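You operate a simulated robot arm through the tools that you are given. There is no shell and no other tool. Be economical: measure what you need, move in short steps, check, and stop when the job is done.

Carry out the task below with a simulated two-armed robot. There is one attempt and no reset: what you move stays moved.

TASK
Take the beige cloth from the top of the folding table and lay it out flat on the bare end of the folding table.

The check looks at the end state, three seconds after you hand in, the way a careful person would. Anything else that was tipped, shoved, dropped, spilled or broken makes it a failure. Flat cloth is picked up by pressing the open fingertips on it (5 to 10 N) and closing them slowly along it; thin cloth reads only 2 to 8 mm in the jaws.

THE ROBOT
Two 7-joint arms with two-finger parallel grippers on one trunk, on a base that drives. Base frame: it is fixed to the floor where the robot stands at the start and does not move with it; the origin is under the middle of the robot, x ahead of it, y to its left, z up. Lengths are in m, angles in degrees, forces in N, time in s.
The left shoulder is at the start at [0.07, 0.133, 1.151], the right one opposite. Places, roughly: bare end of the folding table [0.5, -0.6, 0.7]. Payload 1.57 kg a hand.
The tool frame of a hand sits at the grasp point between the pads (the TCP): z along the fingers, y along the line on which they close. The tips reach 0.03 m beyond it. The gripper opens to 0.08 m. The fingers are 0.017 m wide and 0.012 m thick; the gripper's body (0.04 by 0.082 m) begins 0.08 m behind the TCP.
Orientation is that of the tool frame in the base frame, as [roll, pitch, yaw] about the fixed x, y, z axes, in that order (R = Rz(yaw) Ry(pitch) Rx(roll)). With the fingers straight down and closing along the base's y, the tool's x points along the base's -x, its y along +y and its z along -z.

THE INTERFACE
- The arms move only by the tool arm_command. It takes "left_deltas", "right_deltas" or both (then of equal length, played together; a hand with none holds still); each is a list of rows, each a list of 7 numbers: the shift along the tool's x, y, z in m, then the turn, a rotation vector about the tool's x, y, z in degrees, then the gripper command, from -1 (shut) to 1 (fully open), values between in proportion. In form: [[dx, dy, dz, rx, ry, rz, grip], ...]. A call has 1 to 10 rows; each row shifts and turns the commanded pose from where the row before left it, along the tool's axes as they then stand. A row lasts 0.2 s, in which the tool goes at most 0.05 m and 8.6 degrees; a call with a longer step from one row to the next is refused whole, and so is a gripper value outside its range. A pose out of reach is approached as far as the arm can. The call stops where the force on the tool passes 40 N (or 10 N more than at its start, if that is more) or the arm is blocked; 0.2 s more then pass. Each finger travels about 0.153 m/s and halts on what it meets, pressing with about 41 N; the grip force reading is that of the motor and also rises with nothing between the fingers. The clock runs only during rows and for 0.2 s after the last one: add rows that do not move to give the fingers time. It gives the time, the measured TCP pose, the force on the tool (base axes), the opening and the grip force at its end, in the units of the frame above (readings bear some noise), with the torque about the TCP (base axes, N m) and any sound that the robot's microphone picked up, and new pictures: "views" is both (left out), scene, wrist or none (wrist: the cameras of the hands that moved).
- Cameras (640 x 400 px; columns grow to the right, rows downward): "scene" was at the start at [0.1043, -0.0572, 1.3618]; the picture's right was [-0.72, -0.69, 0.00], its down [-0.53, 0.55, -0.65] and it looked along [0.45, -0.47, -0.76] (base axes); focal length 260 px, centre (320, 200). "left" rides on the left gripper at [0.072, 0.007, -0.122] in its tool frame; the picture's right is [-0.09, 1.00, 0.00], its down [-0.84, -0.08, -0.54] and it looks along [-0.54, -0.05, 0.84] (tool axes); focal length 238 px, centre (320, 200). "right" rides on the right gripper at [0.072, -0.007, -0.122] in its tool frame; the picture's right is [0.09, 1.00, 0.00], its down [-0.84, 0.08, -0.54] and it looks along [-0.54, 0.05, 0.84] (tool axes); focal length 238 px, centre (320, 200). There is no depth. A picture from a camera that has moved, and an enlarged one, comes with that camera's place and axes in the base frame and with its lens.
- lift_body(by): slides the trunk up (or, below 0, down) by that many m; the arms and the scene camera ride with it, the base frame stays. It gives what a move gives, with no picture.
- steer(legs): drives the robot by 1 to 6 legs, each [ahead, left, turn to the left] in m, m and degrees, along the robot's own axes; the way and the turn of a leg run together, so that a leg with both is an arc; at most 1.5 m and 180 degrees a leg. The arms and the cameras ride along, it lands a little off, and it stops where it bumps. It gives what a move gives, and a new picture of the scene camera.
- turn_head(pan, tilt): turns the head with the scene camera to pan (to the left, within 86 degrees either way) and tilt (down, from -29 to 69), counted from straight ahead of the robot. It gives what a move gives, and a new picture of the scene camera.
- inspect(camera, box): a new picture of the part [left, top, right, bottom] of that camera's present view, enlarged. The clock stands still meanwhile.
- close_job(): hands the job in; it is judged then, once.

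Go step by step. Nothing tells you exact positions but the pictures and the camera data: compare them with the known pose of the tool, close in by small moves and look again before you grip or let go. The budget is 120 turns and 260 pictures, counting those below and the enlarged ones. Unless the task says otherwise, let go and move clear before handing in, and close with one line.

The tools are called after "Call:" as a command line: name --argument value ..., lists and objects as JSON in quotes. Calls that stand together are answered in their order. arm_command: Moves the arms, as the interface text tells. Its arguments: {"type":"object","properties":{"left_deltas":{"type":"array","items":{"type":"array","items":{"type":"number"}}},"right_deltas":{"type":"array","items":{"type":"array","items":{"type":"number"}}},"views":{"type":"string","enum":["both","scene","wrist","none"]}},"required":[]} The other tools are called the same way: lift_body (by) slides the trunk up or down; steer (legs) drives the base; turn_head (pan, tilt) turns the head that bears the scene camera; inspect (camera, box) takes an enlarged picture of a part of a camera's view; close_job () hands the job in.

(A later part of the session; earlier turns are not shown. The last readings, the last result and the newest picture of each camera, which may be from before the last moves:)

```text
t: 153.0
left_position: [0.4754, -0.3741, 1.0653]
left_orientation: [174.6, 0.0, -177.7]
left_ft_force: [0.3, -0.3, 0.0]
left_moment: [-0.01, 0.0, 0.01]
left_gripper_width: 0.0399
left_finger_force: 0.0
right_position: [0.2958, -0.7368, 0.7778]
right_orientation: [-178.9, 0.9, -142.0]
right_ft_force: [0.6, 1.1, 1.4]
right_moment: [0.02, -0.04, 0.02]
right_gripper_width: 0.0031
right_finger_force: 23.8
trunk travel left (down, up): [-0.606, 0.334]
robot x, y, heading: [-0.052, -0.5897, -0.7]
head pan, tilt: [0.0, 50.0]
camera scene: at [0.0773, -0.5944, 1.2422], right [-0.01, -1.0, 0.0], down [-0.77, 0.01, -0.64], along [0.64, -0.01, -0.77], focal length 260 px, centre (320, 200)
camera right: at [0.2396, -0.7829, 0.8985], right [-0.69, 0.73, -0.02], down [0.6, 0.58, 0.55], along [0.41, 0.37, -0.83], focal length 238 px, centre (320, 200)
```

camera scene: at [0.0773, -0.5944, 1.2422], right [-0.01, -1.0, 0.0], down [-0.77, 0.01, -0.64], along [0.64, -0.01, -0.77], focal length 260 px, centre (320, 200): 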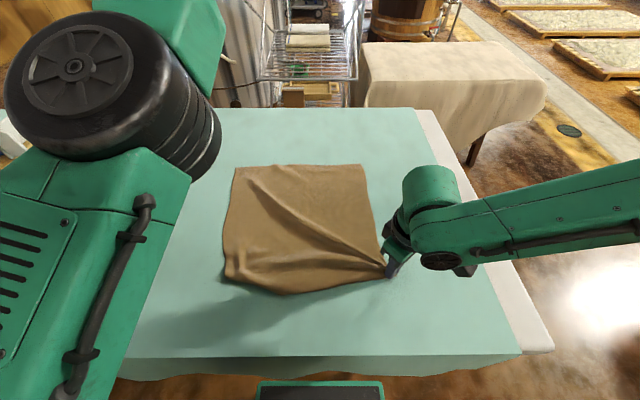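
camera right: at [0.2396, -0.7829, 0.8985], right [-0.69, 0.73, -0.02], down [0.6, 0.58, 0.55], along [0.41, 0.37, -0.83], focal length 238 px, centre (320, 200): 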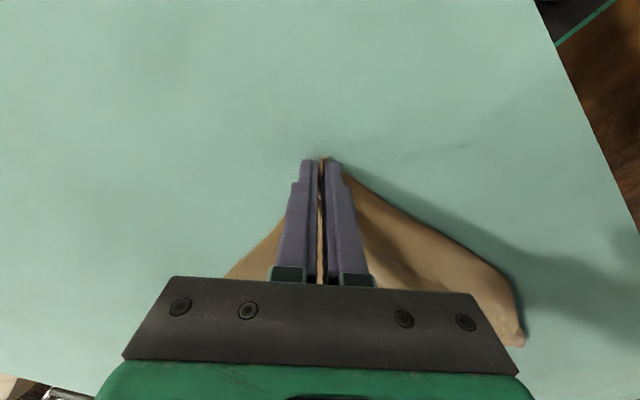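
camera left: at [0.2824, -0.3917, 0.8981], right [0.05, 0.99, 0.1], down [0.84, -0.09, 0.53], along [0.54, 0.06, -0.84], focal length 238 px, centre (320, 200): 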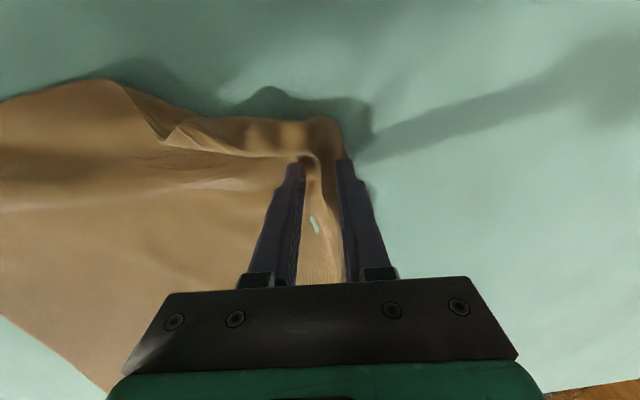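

The cloth is now nearly a full square, with just tension lines toward the gripper. I'll relax slightly, set it down and release.

Call:
arm_command --right_deltas '[[-0.004, 0, 0.004, 0, 0, 0, -1], [0, 0, 0.002, 0, 0, 0, -1], [0, 0, 0, 0, 0, 0, -0.8], [0, 0, 0, 0, 0, 0, -0.6], [0, 0, 0, 0, 0, 0, -0.4], [0, 0, -0.02, 0, 0, 0, -0.4], [0, 0, -0.04, 0, 0, 0, -0.4], [0, 0, -0.04, 0, 0, 0, -0.4], [0.02, -0.03, -0.02, 0, 0, 0, -0.4], [0.02, -0.03, 0, 0, 0, 0, -0.4]]' --views "both"

Call:
inspect --camera "scene" --box '[200, 140, 420, 310]'

```text
t: 155.2
left_position: [0.4758, -0.3751, 1.0642]
left_orientation: [174.5, -0.1, -177.7]
left_ft_force: [0.1, -0.1, -0.4]
left_moment: [0.03, 0.03, 0.0]
left_gripper_width: 0.0398
left_finger_force: 0.1
right_position: [0.301, -0.8047, 0.891]
right_orientation: [-178.9, 0.8, -141.9]
right_ft_force: [0.3, -0.6, -0.1]
right_moment: [-0.01, 0.01, 0.01]
right_gripper_width: 0.0238
right_finger_force: 0.0
trunk travel left (down, up): [-0.606, 0.334]
robot x, y, heading: [-0.0491, -0.5927, -0.7]
head pan, tilt: [0.0, 50.0]
camera scene: at [0.077, -0.596, 1.2422], right [-0.01, -1.0, 0.0], down [-0.77, 0.01, -0.64], along [0.64, 0.0, -0.77], focal length 260 px, centre (320, 200)
camera right: at [0.2444, -0.851, 1.0126], right [-0.69, 0.73, -0.02], down [0.6, 0.58, 0.55], along [0.41, 0.37, -0.83], focal length 238 px, centre (320, 200)
```

scene: 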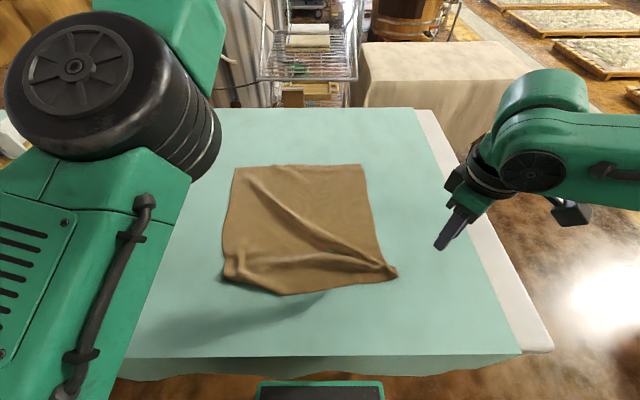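
right: 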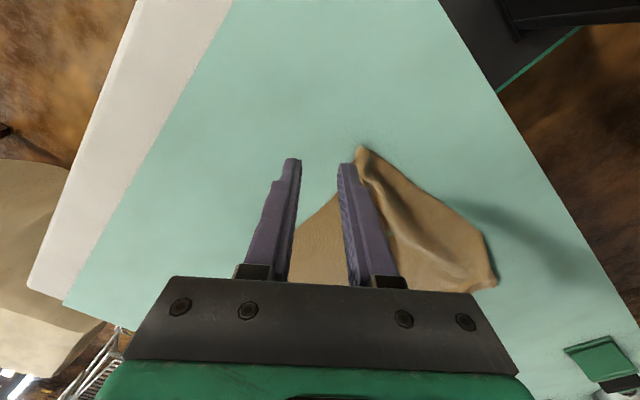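

```text
2.35 times, centred on (310, 225) of scene
camera zoom: at [0.077, -0.596, 1.2422], right [-0.01, -1.0, 0.0], down [-0.77, 0.01, -0.64], along [0.64, 0.0, -0.77], focal length 612 px, centre (344, 141)
```

zoom: 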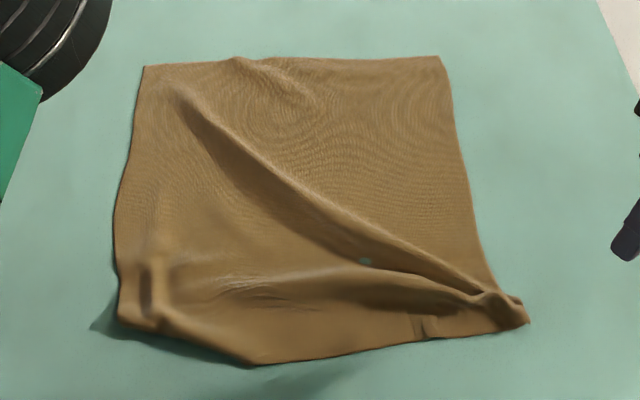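

The whole near edge is now out, and corners are at about (0.61, −0.36), (0.62, −0.71), (0.29, −0.75) and (0.30, −0.40). A diagonal ridge and a small lump at near-left remain. I'll drive left and use the right hand to pull the near-left corner outward.

Call:
arm_command --right_deltas '[[0, 0, -0.02, 0, 0, 8, 0], [0, 0, -0.02, 0, 0, 8, 0], [0, 0, 0, 0, 0, 8, 0], [0, 0, 0, 0, 0, 8, 0], [0, 0, 0, 0, 0, 6, 0], [0, 0, 0, 0, 0, 0, 0]]' --views "none"

Call:
steer --legs '[[0, 0.36, 0]]'

Call:
inspect --camera "right" --box '[0, 0, 640, 400]'

```text
t: 156.6
left_position: [0.4763, -0.374, 1.0651]
left_orientation: [174.5, -0.1, -177.6]
left_ft_force: [0.5, -0.4, 0.6]
left_moment: [0.02, -0.01, -0.02]
left_gripper_width: 0.04
left_finger_force: 0.1
right_position: [0.3001, -0.8075, 0.9325]
right_orientation: [-179.7, 1.3, -180.0]
right_ft_force: [0.2, 1.0, -0.4]
right_moment: [0.01, 0.01, 0.01]
right_gripper_width: 0.0403
right_finger_force: 0.2
trunk travel left (down, up): [-0.606, 0.334]
robot x, y, heading: [-0.0481, -0.5884, -0.4]
head pan, tilt: [0.0, 50.0]
```

```text
t: 158.9
left_position: [0.4786, -0.0111, 1.0645]
left_orientation: [174.6, 0.0, -177.6]
left_ft_force: [-0.8, -0.7, -0.4]
left_moment: [0.01, 0.01, 0.03]
left_gripper_width: 0.0402
left_finger_force: 0.0
right_position: [0.3024, -0.4436, 0.9325]
right_orientation: [-179.6, 1.3, -179.9]
right_ft_force: [-0.6, 0.7, -0.4]
right_moment: [-0.01, 0.02, 0.0]
right_gripper_width: 0.04
right_finger_force: 0.1
trunk travel left (down, up): [-0.606, 0.334]
robot x, y, heading: [-0.0453, -0.2222, -0.6]
head pan, tilt: [0.0, 50.0]
camera scene: at [0.0799, -0.2313, 1.2422], right [-0.01, -1.0, 0.0], down [-0.77, 0.01, -0.64], along [0.64, 0.0, -0.77], focal length 260 px, centre (320, 200)
```

scene: 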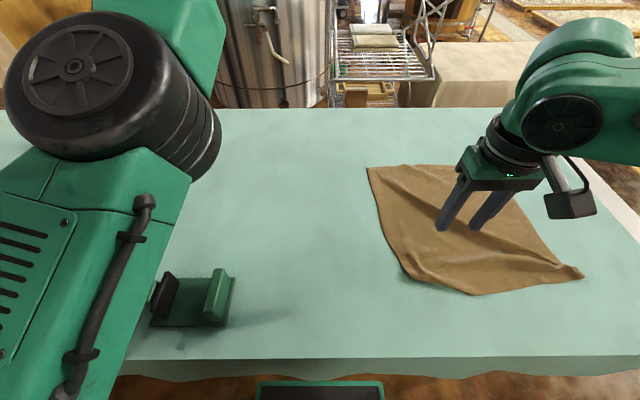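

```text
1.00 times, centred on (320, 200) of right
camera zoom: at [0.2276, -0.446, 1.052], right [-0.09, 1.0, -0.01], down [0.82, 0.08, 0.56], along [0.56, 0.05, -0.83], focal length 238 px, centre (320, 200)
```

zoom: 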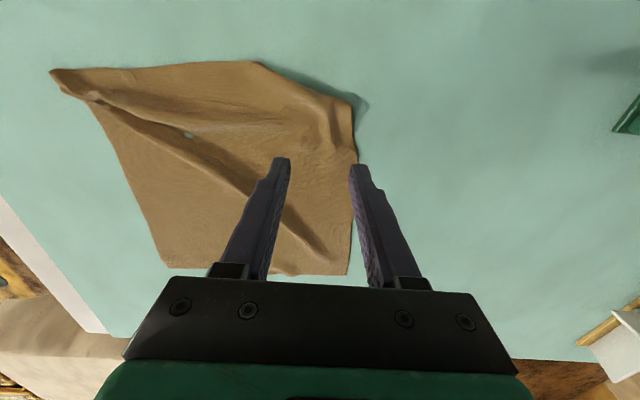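

From here I can see the true near-left corner is tucked under along the slanted edge from (0.257, −0.518) to (0.289, −0.402). I'll pinch just inside that edge, lift so the flap drops free, and lay it back outward.

Call:
arm_command --right_deltas '[[-0.016, 0.007, 0.025, 0, 0, 0, 0], [0, 0, 0.03, 0, 0, 0, 0], [0, 0, 0.03, 0, 0, 0, 0], [0, 0, 0.03, 0, 0, 0, 0], [0, 0, 0.03, 0, 0, 0, 0], [0, 0, 0, 0, 0, 0, 0]]' --views "wrist"

```text
t: 160.3
left_position: [0.4784, -0.0098, 1.0654]
left_orientation: [174.5, -0.1, -177.7]
left_ft_force: [0.0, 0.1, 0.9]
left_moment: [0.0, 0.02, -0.06]
left_gripper_width: 0.0403
left_finger_force: 0.0
right_position: [0.3213, -0.4372, 0.7867]
right_orientation: [-179.7, 1.4, -180.0]
right_ft_force: [-0.6, 0.3, 0.2]
right_moment: [0.01, -0.02, 0.01]
right_gripper_width: 0.0403
right_finger_force: 0.0
trunk travel left (down, up): [-0.606, 0.334]
robot x, y, heading: [-0.0494, -0.229, -0.3]
head pan, tilt: [0.0, 50.0]
camera right: at [0.2463, -0.4402, 0.9066], right [-0.09, 1.0, -0.01], down [0.82, 0.08, 0.56], along [0.56, 0.04, -0.83], focal length 238 px, centre (320, 200)
```

right: 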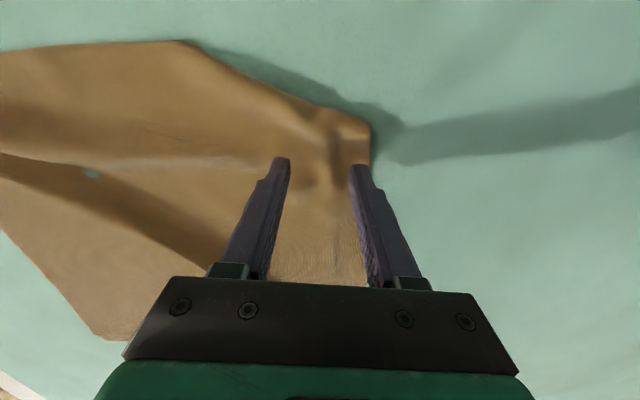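

Call:
arm_command --right_deltas '[[0, -0.004, 0.007, 0, 0, 0, 0], [0, 0, 0.005, 0, 0, 0, 0], [0, 0, 0.002, 0, 0, 0, 0], [0, 0, 0, 0, 0, 0, -0.2], [0, 0, 0, 0, 0, 0, -0.4], [0, 0, 0, 0, 0, 0, -0.6], [0, 0, 0, 0, 0, 0, -0.8], [0, 0, 0, 0, 0, 0, -1], [0, 0, 0, 0, 0, 0, -1], [0, 0, 0, 0, 0, 0, -1]]' --views "none"

Call:
arm_command --right_deltas '[[0, 0, -0.025, 0, 0, 0, -1], [0, 0, -0.025, 0, 0, 0, -1], [0.005, 0.01, -0.025, 0, 0, 0, -1], [0.01, 0.015, -0.025, 0, 0, 0, -1], [0.01, 0.015, -0.01, 0, 0, 0, -1], [0, 0, 0, 0, 0, 0, -1]]' --views "both"

```text
t: 162.5
left_position: [0.4787, -0.0105, 1.0642]
left_orientation: [174.6, -0.1, -177.6]
left_ft_force: [0.3, 0.4, -0.4]
left_moment: [0.0, -0.04, 0.0]
left_gripper_width: 0.0402
left_finger_force: 0.1
right_position: [0.3227, -0.4414, 0.7723]
right_orientation: [-179.6, 1.2, 180.0]
right_ft_force: [-0.3, 0.8, 1.5]
right_moment: [0.02, -0.02, 0.0]
right_gripper_width: 0.0019
right_finger_force: 23.3
trunk travel left (down, up): [-0.606, 0.334]
robot x, y, heading: [-0.0461, -0.2283, -0.2]
head pan, tilt: [0.0, 50.0]
```

```text
t: 163.9
left_position: [0.4797, -0.0126, 1.0663]
left_orientation: [174.6, -0.1, -177.7]
left_ft_force: [-0.6, -0.5, -0.2]
left_moment: [0.01, 0.03, -0.02]
left_gripper_width: 0.0399
left_finger_force: 0.0
right_position: [0.2942, -0.3999, 0.8807]
right_orientation: [-179.7, 1.2, -180.0]
right_ft_force: [-0.7, 0.4, 0.0]
right_moment: [-0.04, 0.01, 0.02]
right_gripper_width: 0.0019
right_finger_force: 23.5
trunk travel left (down, up): [-0.606, 0.334]
robot x, y, heading: [-0.05, -0.2293, -0.2]
head pan, tilt: [0.0, 50.0]
camera scene: at [0.0801, -0.2315, 1.2422], right [-0.01, -1.0, 0.0], down [-0.77, 0.01, -0.64], along [0.64, 0.0, -0.77], focal length 260 px, centre (320, 200)
camera right: at [0.2189, -0.4029, 1.0024], right [-0.09, 1.0, -0.01], down [0.82, 0.08, 0.56], along [0.56, 0.05, -0.83], focal length 238 px, centre (320, 200)
```

scene: 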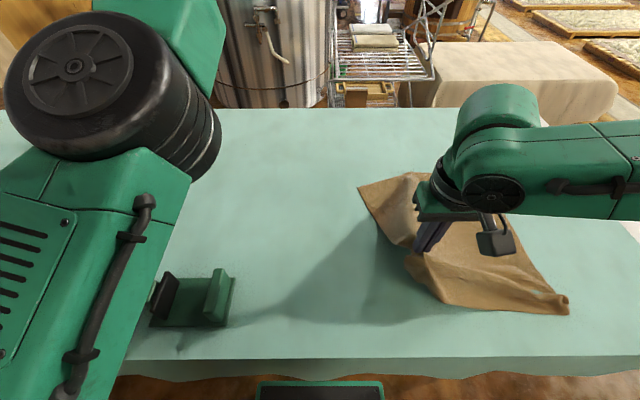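
right: 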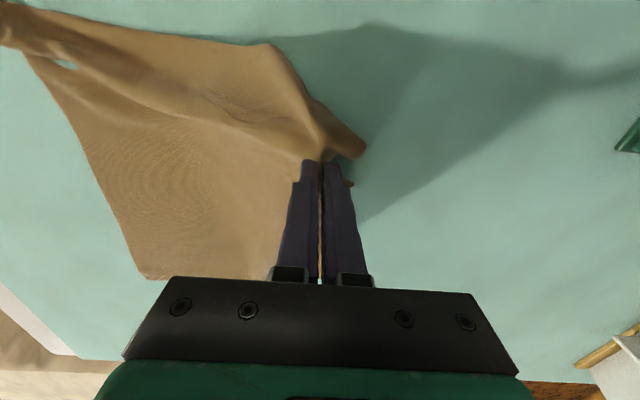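

Call:
inspect --camera "scene" --box '[340, 150, 600, 330]'

```text
2.22 times, centred on (470, 240) of scene
camera zoom: at [0.0801, -0.2315, 1.2422], right [-0.01, -1.0, 0.0], down [-0.77, 0.01, -0.64], along [0.64, 0.0, -0.77], focal length 578 px, centre (-13, 111)
```

zoom: 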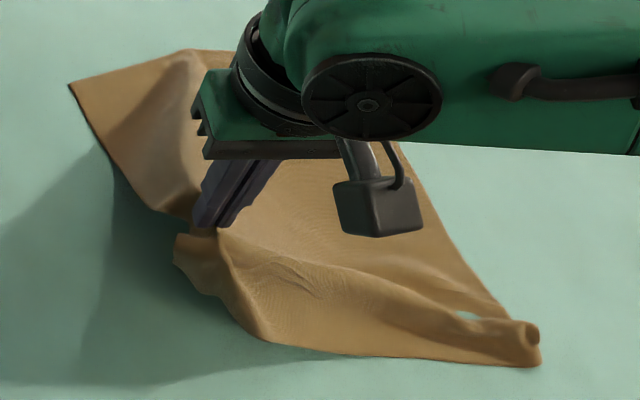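

A small flap hangs free on the outer side now. I'll lower with a slight inward motion so it lands pointing outward, then release.

Call:
arm_command --right_deltas '[[0.01, 0.012, 0.0, 0, 0, 0, -1], [0.0, 0.0, 0.02, 0, 0, 0, -1], [0.0, 0.0, 0.02, 0, 0, 0, -1], [-0.006, -0.005, 0.02, 0, 0, 0, -1], [-0.008, -0.006, 0.02, 0, 0, 0, -1], [-0.008, -0.006, 0.02, 0, 0, 0, -1], [-0.004, -0.004, 0.006, 0, 0, 0, -1], [0, 0, 0, 0, 0, 0, -0.8], [0, 0, 0, 0, 0, 0, -0.5], [0, 0, 0, 0, 0, 0, -0.4]]' --views "none"

Call:
arm_command --right_deltas '[[0, 0, -0.03, 0, 0, 0, -0.4], [0, 0, -0.04, 0, 0, 0, -0.4], [0, 0, -0.04, 0, 0, 0, -0.4], [0, 0, -0.04, 0, 0, 0, -0.4], [0, 0, 0, 0, 0, 0, -0.4]]' --views "both"

```text
t: 166.1
left_position: [0.4783, -0.0108, 1.0657]
left_orientation: [174.5, -0.1, -177.6]
left_ft_force: [0.7, -0.2, 0.3]
left_moment: [-0.04, 0.01, 0.04]
left_gripper_width: 0.04
left_finger_force: 0.1
right_position: [0.3173, -0.4072, 0.7796]
right_orientation: [-179.8, 1.3, 180.0]
right_ft_force: [0.0, -0.4, -0.1]
right_moment: [-0.01, 0.01, -0.04]
right_gripper_width: 0.0237
right_finger_force: 0.0
right hand out of reach, approached as far as the arm can: row 3
trunk travel left (down, up): [-0.606, 0.334]
robot x, y, heading: [-0.0503, -0.2272, -0.3]
head pan, tilt: [0.0, 50.0]
```

```text
t: 167.3
left_position: [0.4779, -0.0092, 1.0637]
left_orientation: [174.4, 0.0, -177.6]
left_ft_force: [0.2, -0.3, 0.0]
left_moment: [-0.01, 0.04, 0.02]
left_gripper_width: 0.0399
left_finger_force: 0.0
right_position: [0.3117, -0.4059, 0.9264]
right_orientation: [-179.6, 1.3, -180.0]
right_ft_force: [-0.2, 0.6, -0.1]
right_moment: [0.01, 0.02, 0.0]
right_gripper_width: 0.0239
right_finger_force: 0.1
trunk travel left (down, up): [-0.606, 0.334]
robot x, y, heading: [-0.0468, -0.2279, -0.5]
head pan, tilt: [0.0, 50.0]
camera scene: at [0.0803, -0.2312, 1.2422], right [-0.01, -1.0, 0.0], down [-0.77, 0.01, -0.64], along [0.64, 0.0, -0.77], focal length 260 px, centre (320, 200)
camera right: at [0.2367, -0.4082, 1.0481], right [-0.09, 1.0, -0.01], down [0.82, 0.08, 0.56], along [0.56, 0.05, -0.83], focal length 238 px, centre (320, 200)
```

scene: 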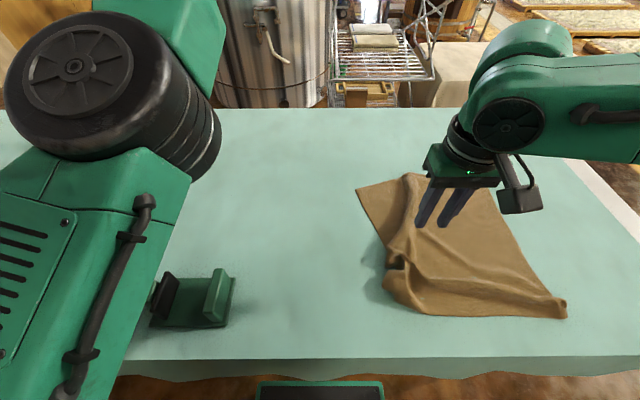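
right: 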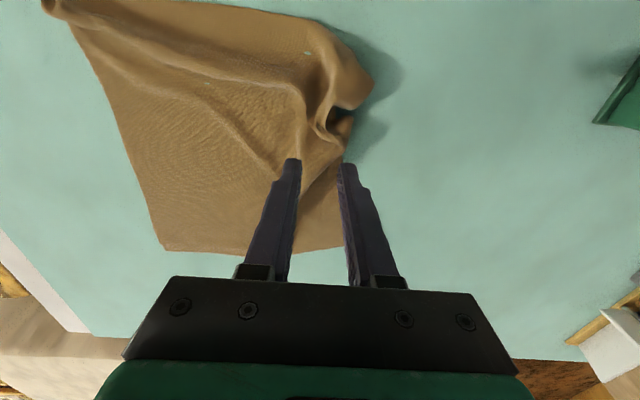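

Call:
inspect --camera "right" --box '[220, 0, 420, 200]'

Call:
inspect --camera "scene" --box '[340, 160, 580, 330]'

```text
2.00 times, centred on (320, 100) of right
camera zoom: at [0.2367, -0.4082, 1.0481], right [-0.09, 1.0, -0.01], down [0.82, 0.08, 0.56], along [0.56, 0.05, -0.83], focal length 477 px, centre (320, 400)
```

zoom: 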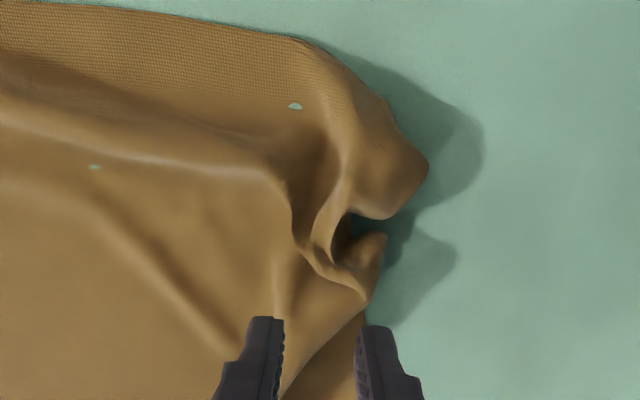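

```text
2.35 times, centred on (460, 245) of scene
camera zoom: at [0.0803, -0.2312, 1.2422], right [-0.01, -1.0, 0.0], down [-0.77, 0.01, -0.64], along [0.64, 0.0, -0.77], focal length 612 px, centre (-9, 94)
```

zoom: 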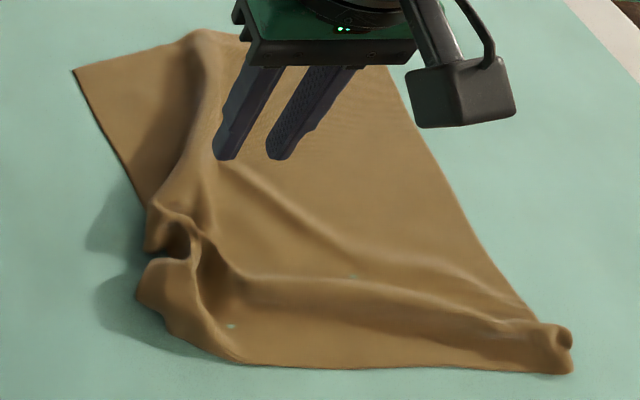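

The true corner is still folded under a rounded fold edge running from about (0.224, −0.426) to (0.273, −0.36). I'll turn the right gripper to straddle that fold edge and pinch right at it.

Call:
arm_command --right_deltas '[[0, 0, 0, 0, 0, -7.6, -0.2], [0, 0, 0, 0, 0, -7.6, -0.1], [0, 0, 0, 0, 0, -7.6, 0], [0, 0, 0, 0, 0, -7.6, 0], [0, 0, 0, 0, 0, -7.6, 0], [0, 0, 0, 0, 0, -7.6, 0], [0, 0, 0, 0, 0, -7.4, 0], [0.0135, 0.0248, 0.03, 0, 0, 0, 0], [0.0135, 0.0248, 0.03, 0, 0, 0, 0], [0, 0, 0.02, 0, 0, 0, 0]]' --views "both"

```text
t: 169.5
left_position: [0.48, -0.0117, 1.0647]
left_orientation: [174.5, -0.2, -177.7]
left_ft_force: [0.0, -0.2, 0.0]
left_moment: [0.03, 0.01, 0.0]
left_gripper_width: 0.0396
left_finger_force: 0.1
right_position: [0.2848, -0.3997, 0.8653]
right_orientation: [-179.0, 0.4, -127.0]
right_ft_force: [0.0, -0.4, -0.3]
right_moment: [0.04, 0.01, 0.0]
right_gripper_width: 0.0398
right_finger_force: 0.0
right hand out of reach, approached as far as the arm can: row 9, 10
trunk travel left (down, up): [-0.606, 0.334]
robot x, y, heading: [-0.0483, -0.2251, -0.5]
head pan, tilt: [0.0, 50.0]
camera scene: at [0.0818, -0.2327, 1.242], right [-0.01, -1.0, 0.0], down [-0.77, 0.01, -0.64], along [0.64, 0.0, -0.77], focal length 260 px, centre (320, 200)
camera right: at [0.243, -0.458, 0.987], right [-0.85, 0.53, -0.02], down [0.43, 0.72, 0.55], along [0.3, 0.46, -0.84], focal length 238 px, centre (320, 200)
```

scene: 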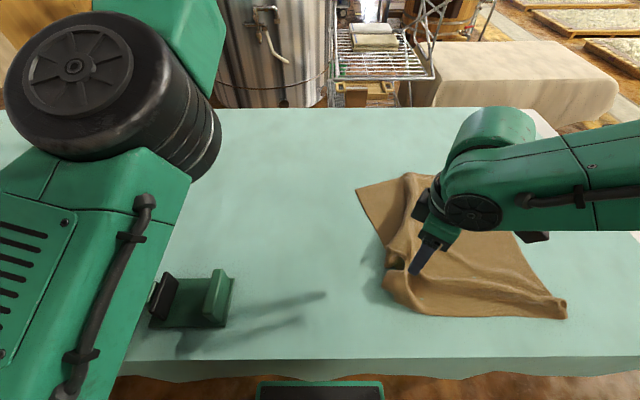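
right: 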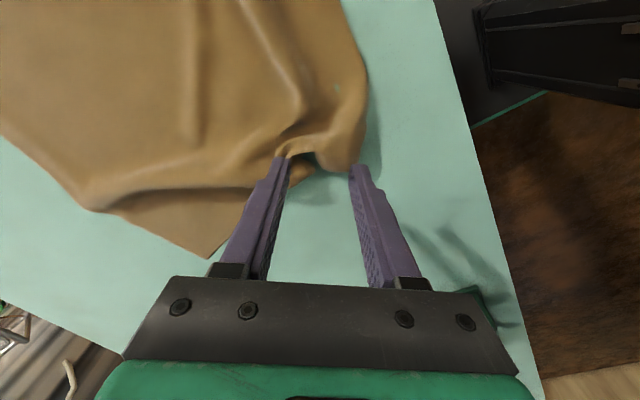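

The fingers nearly straddle the fold. I'll shift the base left 5 cm to regain arm reach, then move in and lower.

Call:
steer --legs '[[0, 0.05, 0]]'

Call:
arm_command --right_deltas '[[0.015, 0, 0.0, 0, 0, 0, 0], [0.015, 0, 0.015, 0, 0, 0, 0], [0.014, 0, 0.02, 0, 0, 0, 0], [0, 0, 0.02, 0, 0, 0, 0], [0, 0, 0.02, 0, 0, 0, 0], [0, 0, 0, 0, 0, 0, 0]]' --views "wrist"

```text
t: 170.5
left_position: [0.48, 0.0384, 1.0647]
left_orientation: [174.5, -0.1, -177.8]
left_ft_force: [0.8, -0.2, -0.1]
left_moment: [-0.01, -0.05, -0.02]
left_gripper_width: 0.0401
left_finger_force: 0.1
right_position: [0.2837, -0.3476, 0.865]
right_orientation: [-179.0, 0.5, -127.1]
right_ft_force: [-0.3, -0.9, 1.3]
right_moment: [0.02, 0.0, 0.0]
right_gripper_width: 0.0401
right_finger_force: 0.1
trunk travel left (down, up): [-0.606, 0.334]
robot x, y, heading: [-0.0489, -0.1774, -0.5]
head pan, tilt: [0.0, 50.0]
camera scene: at [0.0802, -0.1814, 1.2422], right [-0.01, -1.0, 0.0], down [-0.77, 0.01, -0.64], along [0.64, -0.01, -0.77], focal length 260 px, centre (320, 200)
```

scene: 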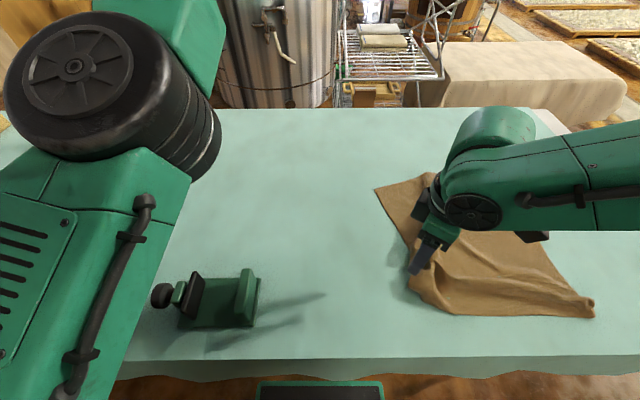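

```text
t: 171.9
left_position: [0.4793, 0.0404, 1.0655]
left_orientation: [174.5, -0.1, -177.8]
left_ft_force: [-1.1, 0.8, 0.7]
left_moment: [0.03, -0.01, 0.0]
left_gripper_width: 0.0398
left_finger_force: 0.1
right_position: [0.2939, -0.37, 0.81]
right_orientation: [-179.0, 0.3, -127.1]
right_ft_force: [0.4, 0.5, -0.1]
right_moment: [0.01, 0.01, -0.04]
right_gripper_width: 0.0398
right_finger_force: 0.1
right hand out of reach, approached as far as the arm can: row 1, 2, 3, 5
trunk travel left (down, up): [-0.606, 0.334]
robot x, y, heading: [-0.0477, -0.1772, -0.6]
head pan, tilt: [0.0, 50.0]
camera right: at [0.2525, -0.4295, 0.9324], right [-0.85, 0.53, -0.02], down [0.43, 0.72, 0.55], along [0.3, 0.46, -0.84], focal length 238 px, centre (320, 200)
```

right: 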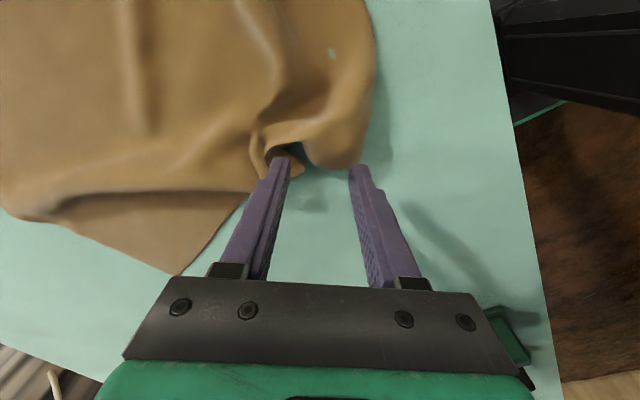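

I'll do the last bit with the base: back 3.6 cm and right 1.5 cm with the hand slightly raised, then lower.

Call:
arm_command --right_deltas '[[0, 0, -0.025, 0, 0, 0, 0], [0, 0, 0, 0, 0, 0, 0]]' --views "none"

Call:
steer --legs '[[-0.036, -0.015, 0]]'

Call:
lift_body --by -0.04

Call:
inspect --camera "right" --box '[160, 0, 480, 200]'

```text
t: 172.5
left_position: [0.4791, 0.0409, 1.0637]
left_orientation: [174.5, -0.1, -177.8]
left_ft_force: [1.1, 0.0, -0.3]
left_moment: [0.0, 0.0, 0.03]
left_gripper_width: 0.0399
left_finger_force: 0.1
right_position: [0.2931, -0.37, 0.8375]
right_orientation: [-178.8, 0.4, -127.0]
right_ft_force: [-0.7, -0.5, -0.3]
right_moment: [-0.02, 0.02, 0.0]
right_gripper_width: 0.0402
right_finger_force: 0.1
trunk travel left (down, up): [-0.606, 0.334]
robot x, y, heading: [-0.0451, -0.1777, -0.8]
head pan, tilt: [0.0, 50.0]
```

```text
t: 173.3
left_position: [0.4449, 0.0264, 1.0635]
left_orientation: [174.7, -0.3, -177.8]
left_ft_force: [-0.2, 0.3, -0.5]
left_moment: [-0.02, 0.02, -0.04]
left_gripper_width: 0.0399
left_finger_force: 0.1
right_position: [0.258, -0.3847, 0.8375]
right_orientation: [-179.0, 0.3, -127.1]
right_ft_force: [-1.3, 0.1, 1.0]
right_moment: [-0.03, 0.02, 0.0]
right_gripper_width: 0.0401
right_finger_force: 0.1
trunk travel left (down, up): [-0.606, 0.334]
robot x, y, heading: [-0.0833, -0.1929, -0.3]
head pan, tilt: [0.0, 50.0]
camera scene: at [0.0464, -0.1937, 1.242], right [-0.01, -1.0, 0.0], down [-0.77, 0.01, -0.64], along [0.64, -0.01, -0.77], focal length 260 px, centre (320, 200)
```

scene: 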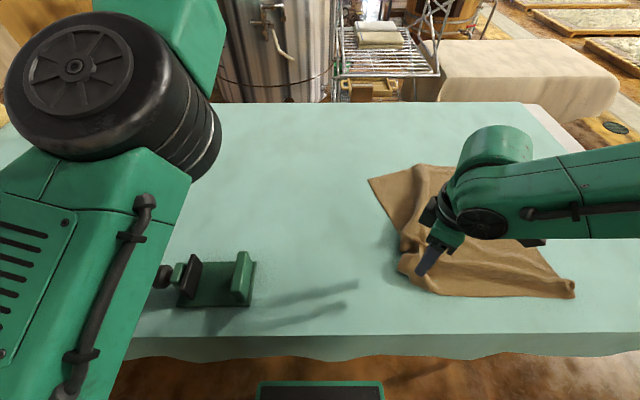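

```text
t: 174.2
left_position: [0.4433, 0.0263, 1.0244]
left_orientation: [174.5, -0.1, -177.8]
left_ft_force: [0.5, 0.0, 0.3]
left_moment: [-0.01, 0.01, 0.0]
left_gripper_width: 0.0401
left_finger_force: 0.1
right_position: [0.2569, -0.3839, 0.7972]
right_orientation: [-178.9, 0.5, -127.1]
right_ft_force: [0.3, 0.4, 1.5]
right_moment: [0.0, 0.0, 0.01]
right_gripper_width: 0.0399
right_finger_force: 0.1
trunk travel left (down, up): [-0.566, 0.374]
robot x, y, heading: [-0.0825, -0.1962, -0.6]
head pan, tilt: [0.0, 50.0]
```

```text
2.00 times, centred on (320, 100) of right
camera zoom: at [0.2161, -0.442, 0.9194], right [-0.85, 0.53, -0.02], down [0.43, 0.72, 0.55], along [0.3, 0.46, -0.84], focal length 477 px, centre (320, 400)
```

zoom: 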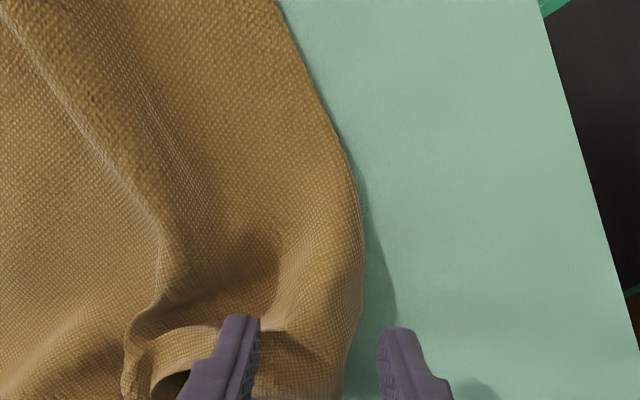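

The fold edge is between the fingers. I'll lower to contact and close.

Call:
arm_command --right_deltas '[[0, 0, 0.008, 0, 0, 0, 0], [0, 0, 0.008, 0, 0, 0, 0], [0, 0, 0.005, 0, 0, 0, 0], [0, 0, 0, 0, 0, 0, -0.2], [0, 0, 0, 0, 0, 0, -0.4], [0, 0, 0, 0, 0, 0, -0.6], [0, 0, 0, 0, 0, 0, -0.8], [0, 0, 0, 0, 0, 0, -1], [0, 0, 0, 0, 0, 0, -1], [0, 0, 0, 0, 0, 0, -1]]' --views "wrist"

```text
t: 176.4
left_position: [0.4443, 0.0256, 1.0245]
left_orientation: [174.6, -0.1, -177.8]
left_ft_force: [-0.3, -0.5, 0.4]
left_moment: [0.01, 0.02, 0.04]
left_gripper_width: 0.0399
left_finger_force: 0.2
right_position: [0.2593, -0.3851, 0.7778]
right_orientation: [-178.9, 0.5, -127.1]
right_ft_force: [-0.7, 0.0, 0.7]
right_moment: [-0.01, 0.01, -0.02]
right_gripper_width: 0.0023
right_finger_force: 24.3
trunk travel left (down, up): [-0.566, 0.374]
robot x, y, heading: [-0.0838, -0.1918, -0.8]
head pan, tilt: [0.0, 50.0]
camera right: at [0.2178, -0.4428, 0.8987], right [-0.85, 0.53, -0.02], down [0.43, 0.72, 0.55], along [0.3, 0.46, -0.84], focal length 238 px, centre (320, 200)
```

right: 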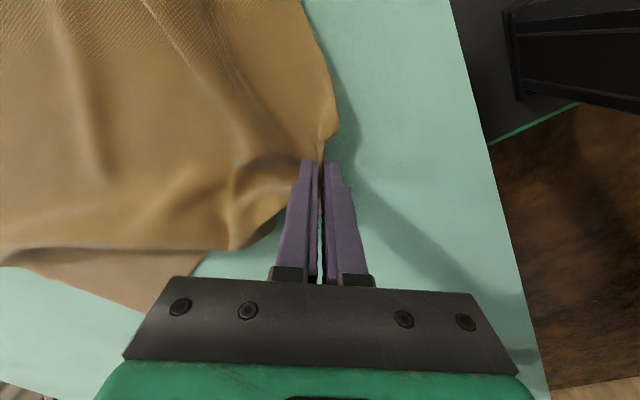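

Call:
lift_body --by 0.14

Call:
inspect --camera "scene" --box '[340, 140, 600, 330]'

Call:
inspect --camera "right" --box '[0, 0, 640, 400]'

```text
t: 178.1
left_position: [0.4443, 0.0259, 1.1648]
left_orientation: [174.5, 0.0, -177.9]
left_ft_force: [-0.3, -0.6, 0.3]
left_moment: [-0.01, 0.02, 0.0]
left_gripper_width: 0.04
left_finger_force: 0.1
right_position: [0.2598, -0.3852, 0.9157]
right_orientation: [-178.9, 0.3, -127.1]
right_ft_force: [0.0, 0.2, -1.0]
right_moment: [-0.03, 0.02, -0.01]
right_gripper_width: 0.0024
right_finger_force: 23.1
trunk travel left (down, up): [-0.706, 0.234]
robot x, y, heading: [-0.0819, -0.1902, -0.8]
head pan, tilt: [0.0, 50.0]
```

```text
2.11 times, centred on (470, 235) of scene
camera zoom: at [0.0445, -0.1946, 1.3422], right [-0.01, -1.0, 0.0], down [-0.77, 0.01, -0.64], along [0.64, -0.01, -0.77], focal length 547 px, centre (4, 126)
```

zoom: 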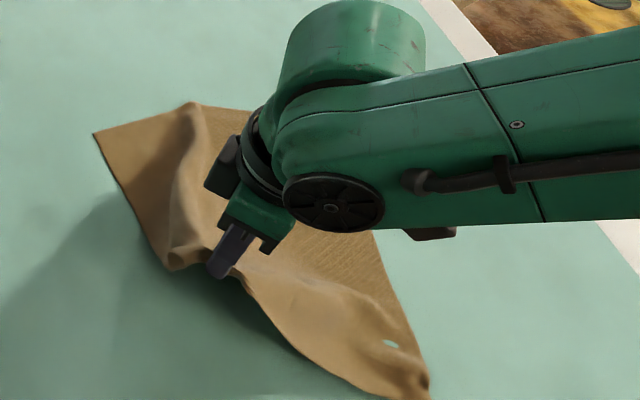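

```text
1.00 times, centred on (320, 200) of right
camera zoom: at [0.218, -0.4429, 1.0386], right [-0.85, 0.53, -0.02], down [0.43, 0.72, 0.55], along [0.3, 0.46, -0.84], focal length 238 px, centre (320, 200)
```

zoom: 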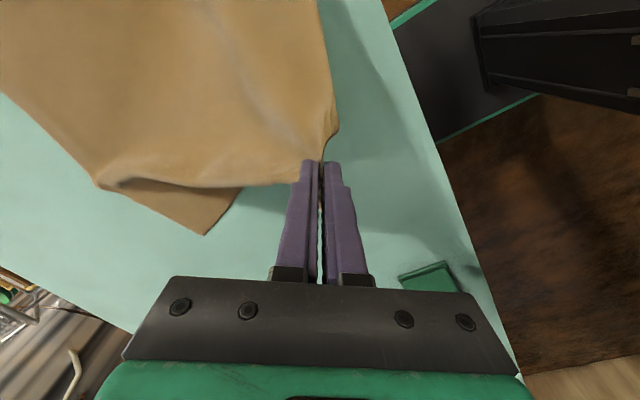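

The pinch now looks to be at the true corner. I'll lower, then pull outward with a small base move (back 2.5 cm, left 3 cm) to stretch the sheet.

Call:
lift_body --by -0.125

Call:
steer --legs '[[-0.02, 0.035, 0]]'

Call:
inspect --camera "right" --box '[0, 0, 640, 400]'

```text
t: 179.6
left_position: [0.4424, 0.0249, 1.0407]
left_orientation: [174.5, -0.1, -177.8]
left_ft_force: [0.5, 0.0, -0.1]
left_moment: [0.01, -0.01, 0.01]
left_gripper_width: 0.0401
left_finger_force: 0.1
right_position: [0.2598, -0.385, 0.791]
right_orientation: [-178.9, 0.4, -127.1]
right_ft_force: [-0.5, 0.7, 0.1]
right_moment: [-0.03, 0.02, -0.03]
right_gripper_width: 0.0022
right_finger_force: 23.8
trunk travel left (down, up): [-0.581, 0.359]
robot x, y, heading: [-0.0846, -0.1937, -0.6]
head pan, tilt: [0.0, 50.0]
```

```text
t: 180.5
left_position: [0.4252, 0.0582, 1.0394]
left_orientation: [174.5, -0.2, -177.9]
left_ft_force: [-0.2, 0.3, 0.7]
left_moment: [0.01, -0.02, 0.02]
left_gripper_width: 0.04
left_finger_force: 0.0
right_position: [0.24, -0.3513, 0.7906]
right_orientation: [-179.1, 0.4, -127.2]
right_ft_force: [0.2, 0.5, 1.1]
right_moment: [0.0, 0.02, -0.02]
right_gripper_width: 0.0024
right_finger_force: 23.3
trunk travel left (down, up): [-0.581, 0.359]
robot x, y, heading: [-0.1038, -0.1551, -0.7]
head pan, tilt: [0.0, 50.0]
camera scene: at [0.0255, -0.1608, 1.2171], right [-0.01, -1.0, 0.0], down [-0.77, 0.01, -0.64], along [0.64, -0.01, -0.77], focal length 260 px, centre (320, 200)
```

scene: 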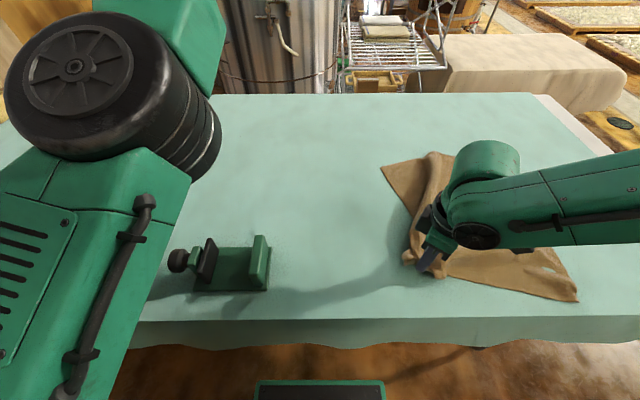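

```text
1.00 times, centred on (320, 200) of right
camera zoom: at [0.1985, -0.4091, 0.9132], right [-0.85, 0.53, -0.02], down [0.43, 0.72, 0.55], along [0.3, 0.46, -0.84], focal length 238 px, centre (320, 200)
```

zoom: 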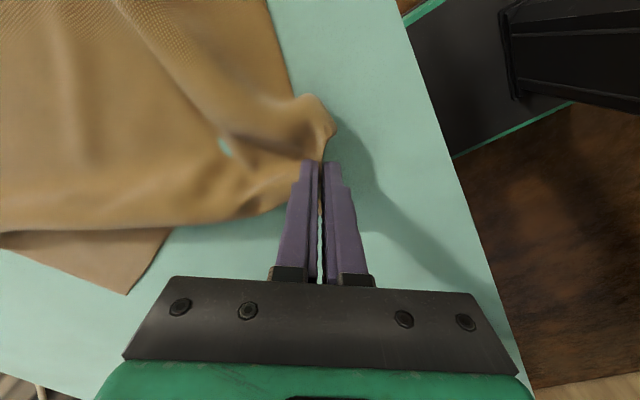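

The near edge is stretching out well; there's still slack along the left side. I'll pull 4 cm more to the left.

Call:
steer --legs '[[-0.005, 0.04, 0]]'

Call:
inspect --camera "scene" --box '[360, 120, 620, 320]'

Call:
inspect --camera "right" --box '[0, 0, 640, 400]'

```text
t: 181.3
left_position: [0.4203, 0.0979, 1.0393]
left_orientation: [174.4, -0.1, -178.0]
left_ft_force: [0.2, -0.7, -0.5]
left_moment: [0.01, 0.0, 0.03]
left_gripper_width: 0.0401
left_finger_force: 0.1
right_position: [0.2343, -0.3124, 0.7908]
right_orientation: [-178.9, 0.5, -127.2]
right_ft_force: [0.7, -0.1, -0.2]
right_moment: [0.0, 0.02, -0.01]
right_gripper_width: 0.0025
right_finger_force: 23.7
trunk travel left (down, up): [-0.581, 0.359]
robot x, y, heading: [-0.1038, -0.1222, -0.2]
head pan, tilt: [0.0, 50.0]
camera scene: at [0.0207, -0.1217, 1.2172], right [-0.01, -1.0, 0.0], down [-0.77, 0.01, -0.64], along [0.64, -0.01, -0.77], focal length 260 px, centre (320, 200)
```

scene: 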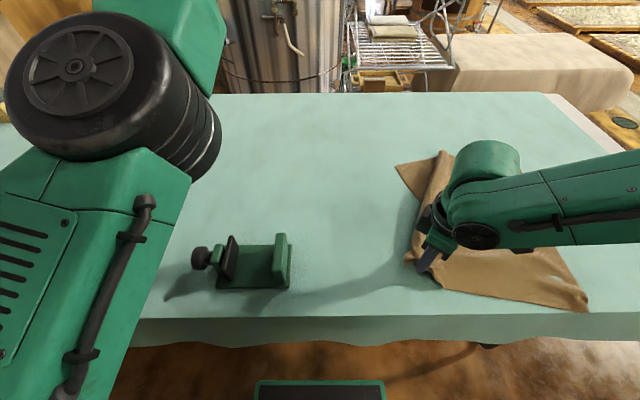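

```text
2.00 times, centred on (490, 220) of scene
camera zoom: at [0.0207, -0.1217, 1.2172], right [-0.01, -1.0, 0.0], down [-0.77, 0.01, -0.64], along [0.64, -0.01, -0.77], focal length 520 px, centre (-20, 160)
```

zoom: 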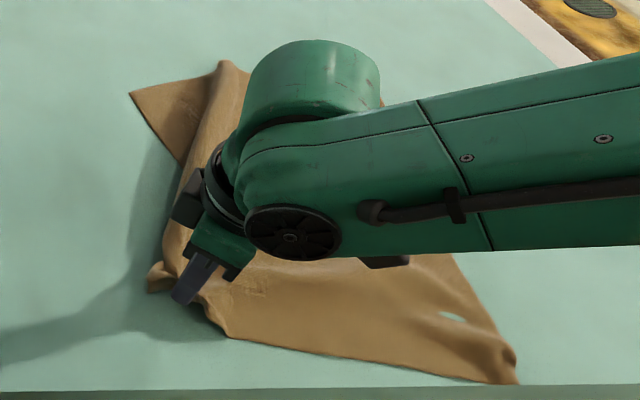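

```text
1.00 times, centred on (320, 200) of right
camera zoom: at [0.1939, -0.3699, 0.9132], right [-0.85, 0.53, -0.02], down [0.43, 0.72, 0.55], along [0.3, 0.46, -0.84], focal length 238 px, centre (320, 200)
```

zoom: 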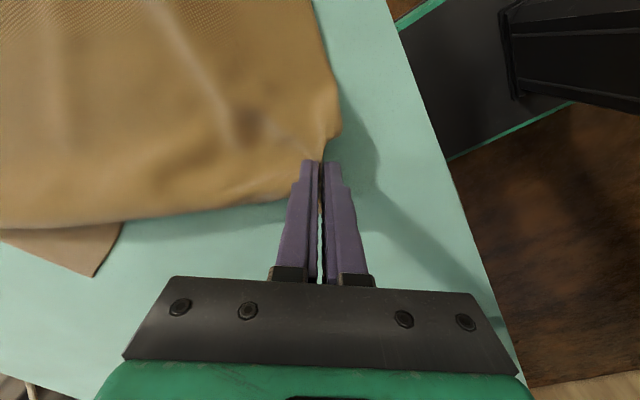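

The left strip is still folded under along its whole length. I'll lift so it hangs free below the fold, touch it down here, then move the fold back inward while lowering so the strip is left lying outward.

Call:
lift_body --by 0.14

Call:
inspect --camera "right" --box '[0, 0, 640, 400]'

Call:
inspect --camera "scene" --box '[360, 120, 620, 320]'

```text
t: 183.0
left_position: [0.4201, 0.1002, 1.1792]
left_orientation: [174.4, -0.1, -177.8]
left_ft_force: [0.1, -0.1, -0.1]
left_moment: [-0.01, 0.01, 0.02]
left_gripper_width: 0.0399
left_finger_force: 0.0
right_position: [0.2344, -0.3118, 0.9307]
right_orientation: [-178.8, 0.4, -127.2]
right_ft_force: [0.1, -0.3, -0.3]
right_moment: [0.01, 0.01, 0.03]
right_gripper_width: 0.0027
right_finger_force: 24.6
trunk travel left (down, up): [-0.721, 0.219]
robot x, y, heading: [-0.1061, -0.1159, -0.7]
head pan, tilt: [0.0, 50.0]
```

```text
1.00 times, centred on (320, 200) of right
camera zoom: at [0.1938, -0.3687, 1.0535], right [-0.85, 0.53, -0.02], down [0.43, 0.72, 0.55], along [0.3, 0.46, -0.84], focal length 238 px, centre (320, 200)
```

zoom: 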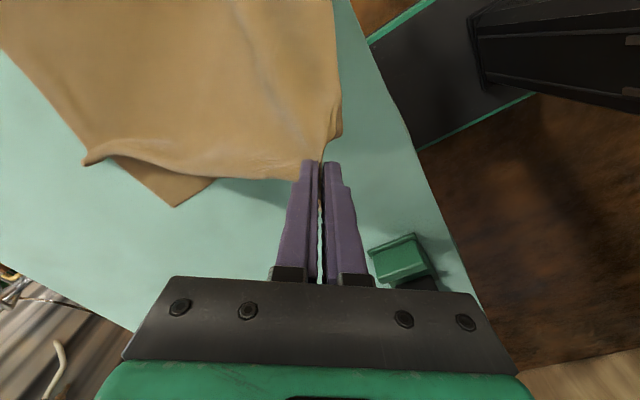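

```text
2.00 times, centred on (490, 220) of scene
camera zoom: at [0.0206, -0.1201, 1.3572], right [-0.01, -1.0, 0.0], down [-0.77, 0.01, -0.64], along [0.64, -0.01, -0.77], focal length 520 px, centre (-20, 160)
```

zoom: 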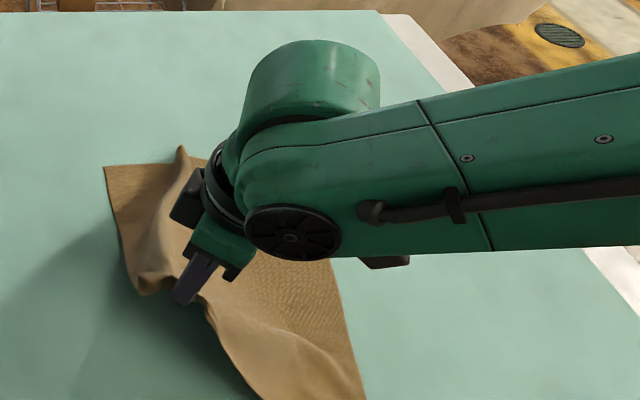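

The left edge now shows continuously and the flap hangs free beside the pinch. I'll lower until it touches, then step inward and down.

Call:
lift_body --by -0.09

Call:
steer --legs '[[0, -0.035, 0]]'

Call:
lift_body --by -0.03

Call:
steer --legs '[[0, -0.035, 0]]'

Call:
lift_body --by -0.03

Call:
inspect --camera "right" --box '[0, 0, 640, 400]'

```text
t: 184.3
left_position: [0.4194, 0.0983, 1.0904]
left_orientation: [174.5, -0.2, -177.9]
left_ft_force: [0.1, -0.7, 0.6]
left_moment: [0.04, -0.02, 0.0]
left_gripper_width: 0.0399
left_finger_force: 0.2
right_position: [0.2348, -0.3115, 0.8414]
right_orientation: [-178.9, 0.4, -127.1]
right_ft_force: [0.2, 0.3, 0.0]
right_moment: [-0.05, 0.01, 0.02]
right_gripper_width: 0.0025
right_finger_force: 23.8
trunk travel left (down, up): [-0.631, 0.309]
robot x, y, heading: [-0.1067, -0.1167, -0.5]
head pan, tilt: [0.0, 50.0]
```

```text
t: 185.1
left_position: [0.4195, 0.0664, 1.0892]
left_orientation: [174.7, -0.1, -177.9]
left_ft_force: [-0.8, 0.1, 0.8]
left_moment: [-0.01, 0.01, -0.01]
left_gripper_width: 0.0402
left_finger_force: 0.1
right_position: [0.2338, -0.3437, 0.842]
right_orientation: [-178.8, 0.2, -127.3]
right_ft_force: [-0.3, -0.3, -0.2]
right_moment: [-0.06, 0.0, 0.01]
right_gripper_width: 0.0026
right_finger_force: 24.1
trunk travel left (down, up): [-0.631, 0.309]
robot x, y, heading: [-0.1041, -0.1556, -0.7]
head pan, tilt: [0.0, 50.0]
camera scene: at [0.0201, -0.152, 1.2672], right [-0.01, -1.0, 0.0], down [-0.77, 0.01, -0.64], along [0.64, -0.01, -0.77], focal length 260 px, centre (320, 200)
```

scene: 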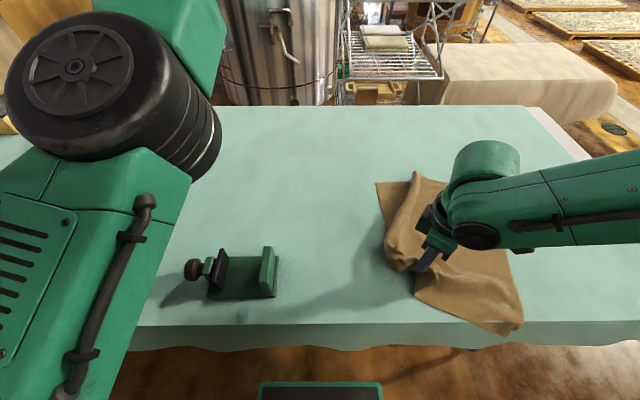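

```text
t: 185.9
left_position: [0.4176, 0.0646, 1.0588]
left_orientation: [174.6, -0.1, -177.9]
left_ft_force: [0.1, 0.1, 0.2]
left_moment: [0.01, -0.02, -0.03]
left_gripper_width: 0.0398
left_finger_force: 0.0
right_position: [0.2354, -0.3469, 0.8122]
right_orientation: [-178.9, 0.4, -127.1]
right_ft_force: [0.8, -0.7, -0.4]
right_moment: [0.0, -0.01, 0.0]
right_gripper_width: 0.0025
right_finger_force: 23.6
trunk travel left (down, up): [-0.601, 0.339]
robot x, y, heading: [-0.1069, -0.1535, -0.4]
head pan, tilt: [0.0, 50.0]
```

```text
t: 186.7
left_position: [0.4186, 0.033, 1.0588]
left_orientation: [174.8, -0.1, -177.8]
left_ft_force: [0.5, -0.1, -0.3]
left_moment: [-0.02, 0.0, 0.0]
left_gripper_width: 0.0401
left_finger_force: 0.1
right_position: [0.2351, -0.3797, 0.812]
right_orientation: [-178.9, 0.3, -127.1]
right_ft_force: [0.3, 0.1, 0.2]
right_moment: [-0.01, 0.02, 0.01]
right_gripper_width: 0.0024
right_finger_force: 23.5
trunk travel left (down, up): [-0.601, 0.339]
robot x, y, heading: [-0.1052, -0.1882, -0.6]
head pan, tilt: [0.0, 50.0]
camera scene: at [0.0198, -0.1878, 1.2372], right [-0.01, -1.0, 0.0], down [-0.77, 0.01, -0.64], along [0.64, -0.01, -0.77], focal length 260 px, centre (320, 200)
```

scene: 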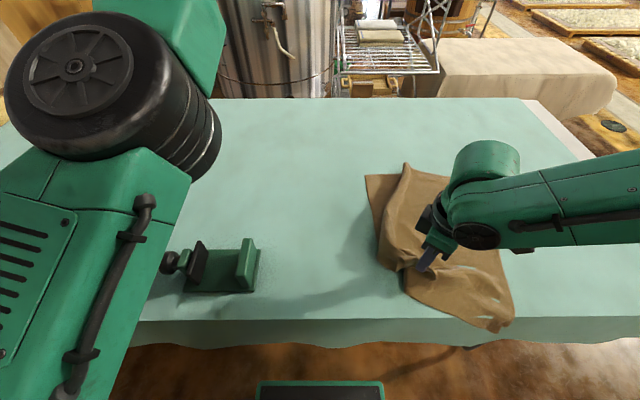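

```text
t: 187.5
left_position: [0.4189, 0.0301, 1.0305]
left_orientation: [174.5, -0.2, -177.8]
left_ft_force: [-0.4, -0.2, 0.2]
left_moment: [0.0, 0.0, -0.03]
left_gripper_width: 0.0402
left_finger_force: 0.1
right_position: [0.2335, -0.3801, 0.7809]
right_orientation: [-178.9, 0.5, -127.1]
right_ft_force: [0.4, -1.0, -0.5]
right_moment: [0.02, -0.02, -0.03]
right_gripper_width: 0.0026
right_finger_force: 24.0
trunk travel left (down, up): [-0.571, 0.369]
robot x, y, heading: [-0.1113, -0.1854, -0.6]
head pan, tilt: [0.0, 50.0]
```

```text
1.00 times, centred on (320, 200) of right
camera zoom: at [0.1926, -0.4385, 0.9038], right [-0.85, 0.53, -0.02], down [0.43, 0.72, 0.55], along [0.3, 0.46, -0.84], focal length 238 px, centre (320, 200)
```

zoom: 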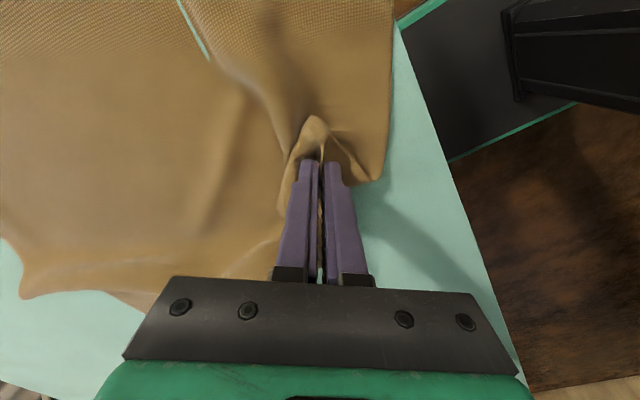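

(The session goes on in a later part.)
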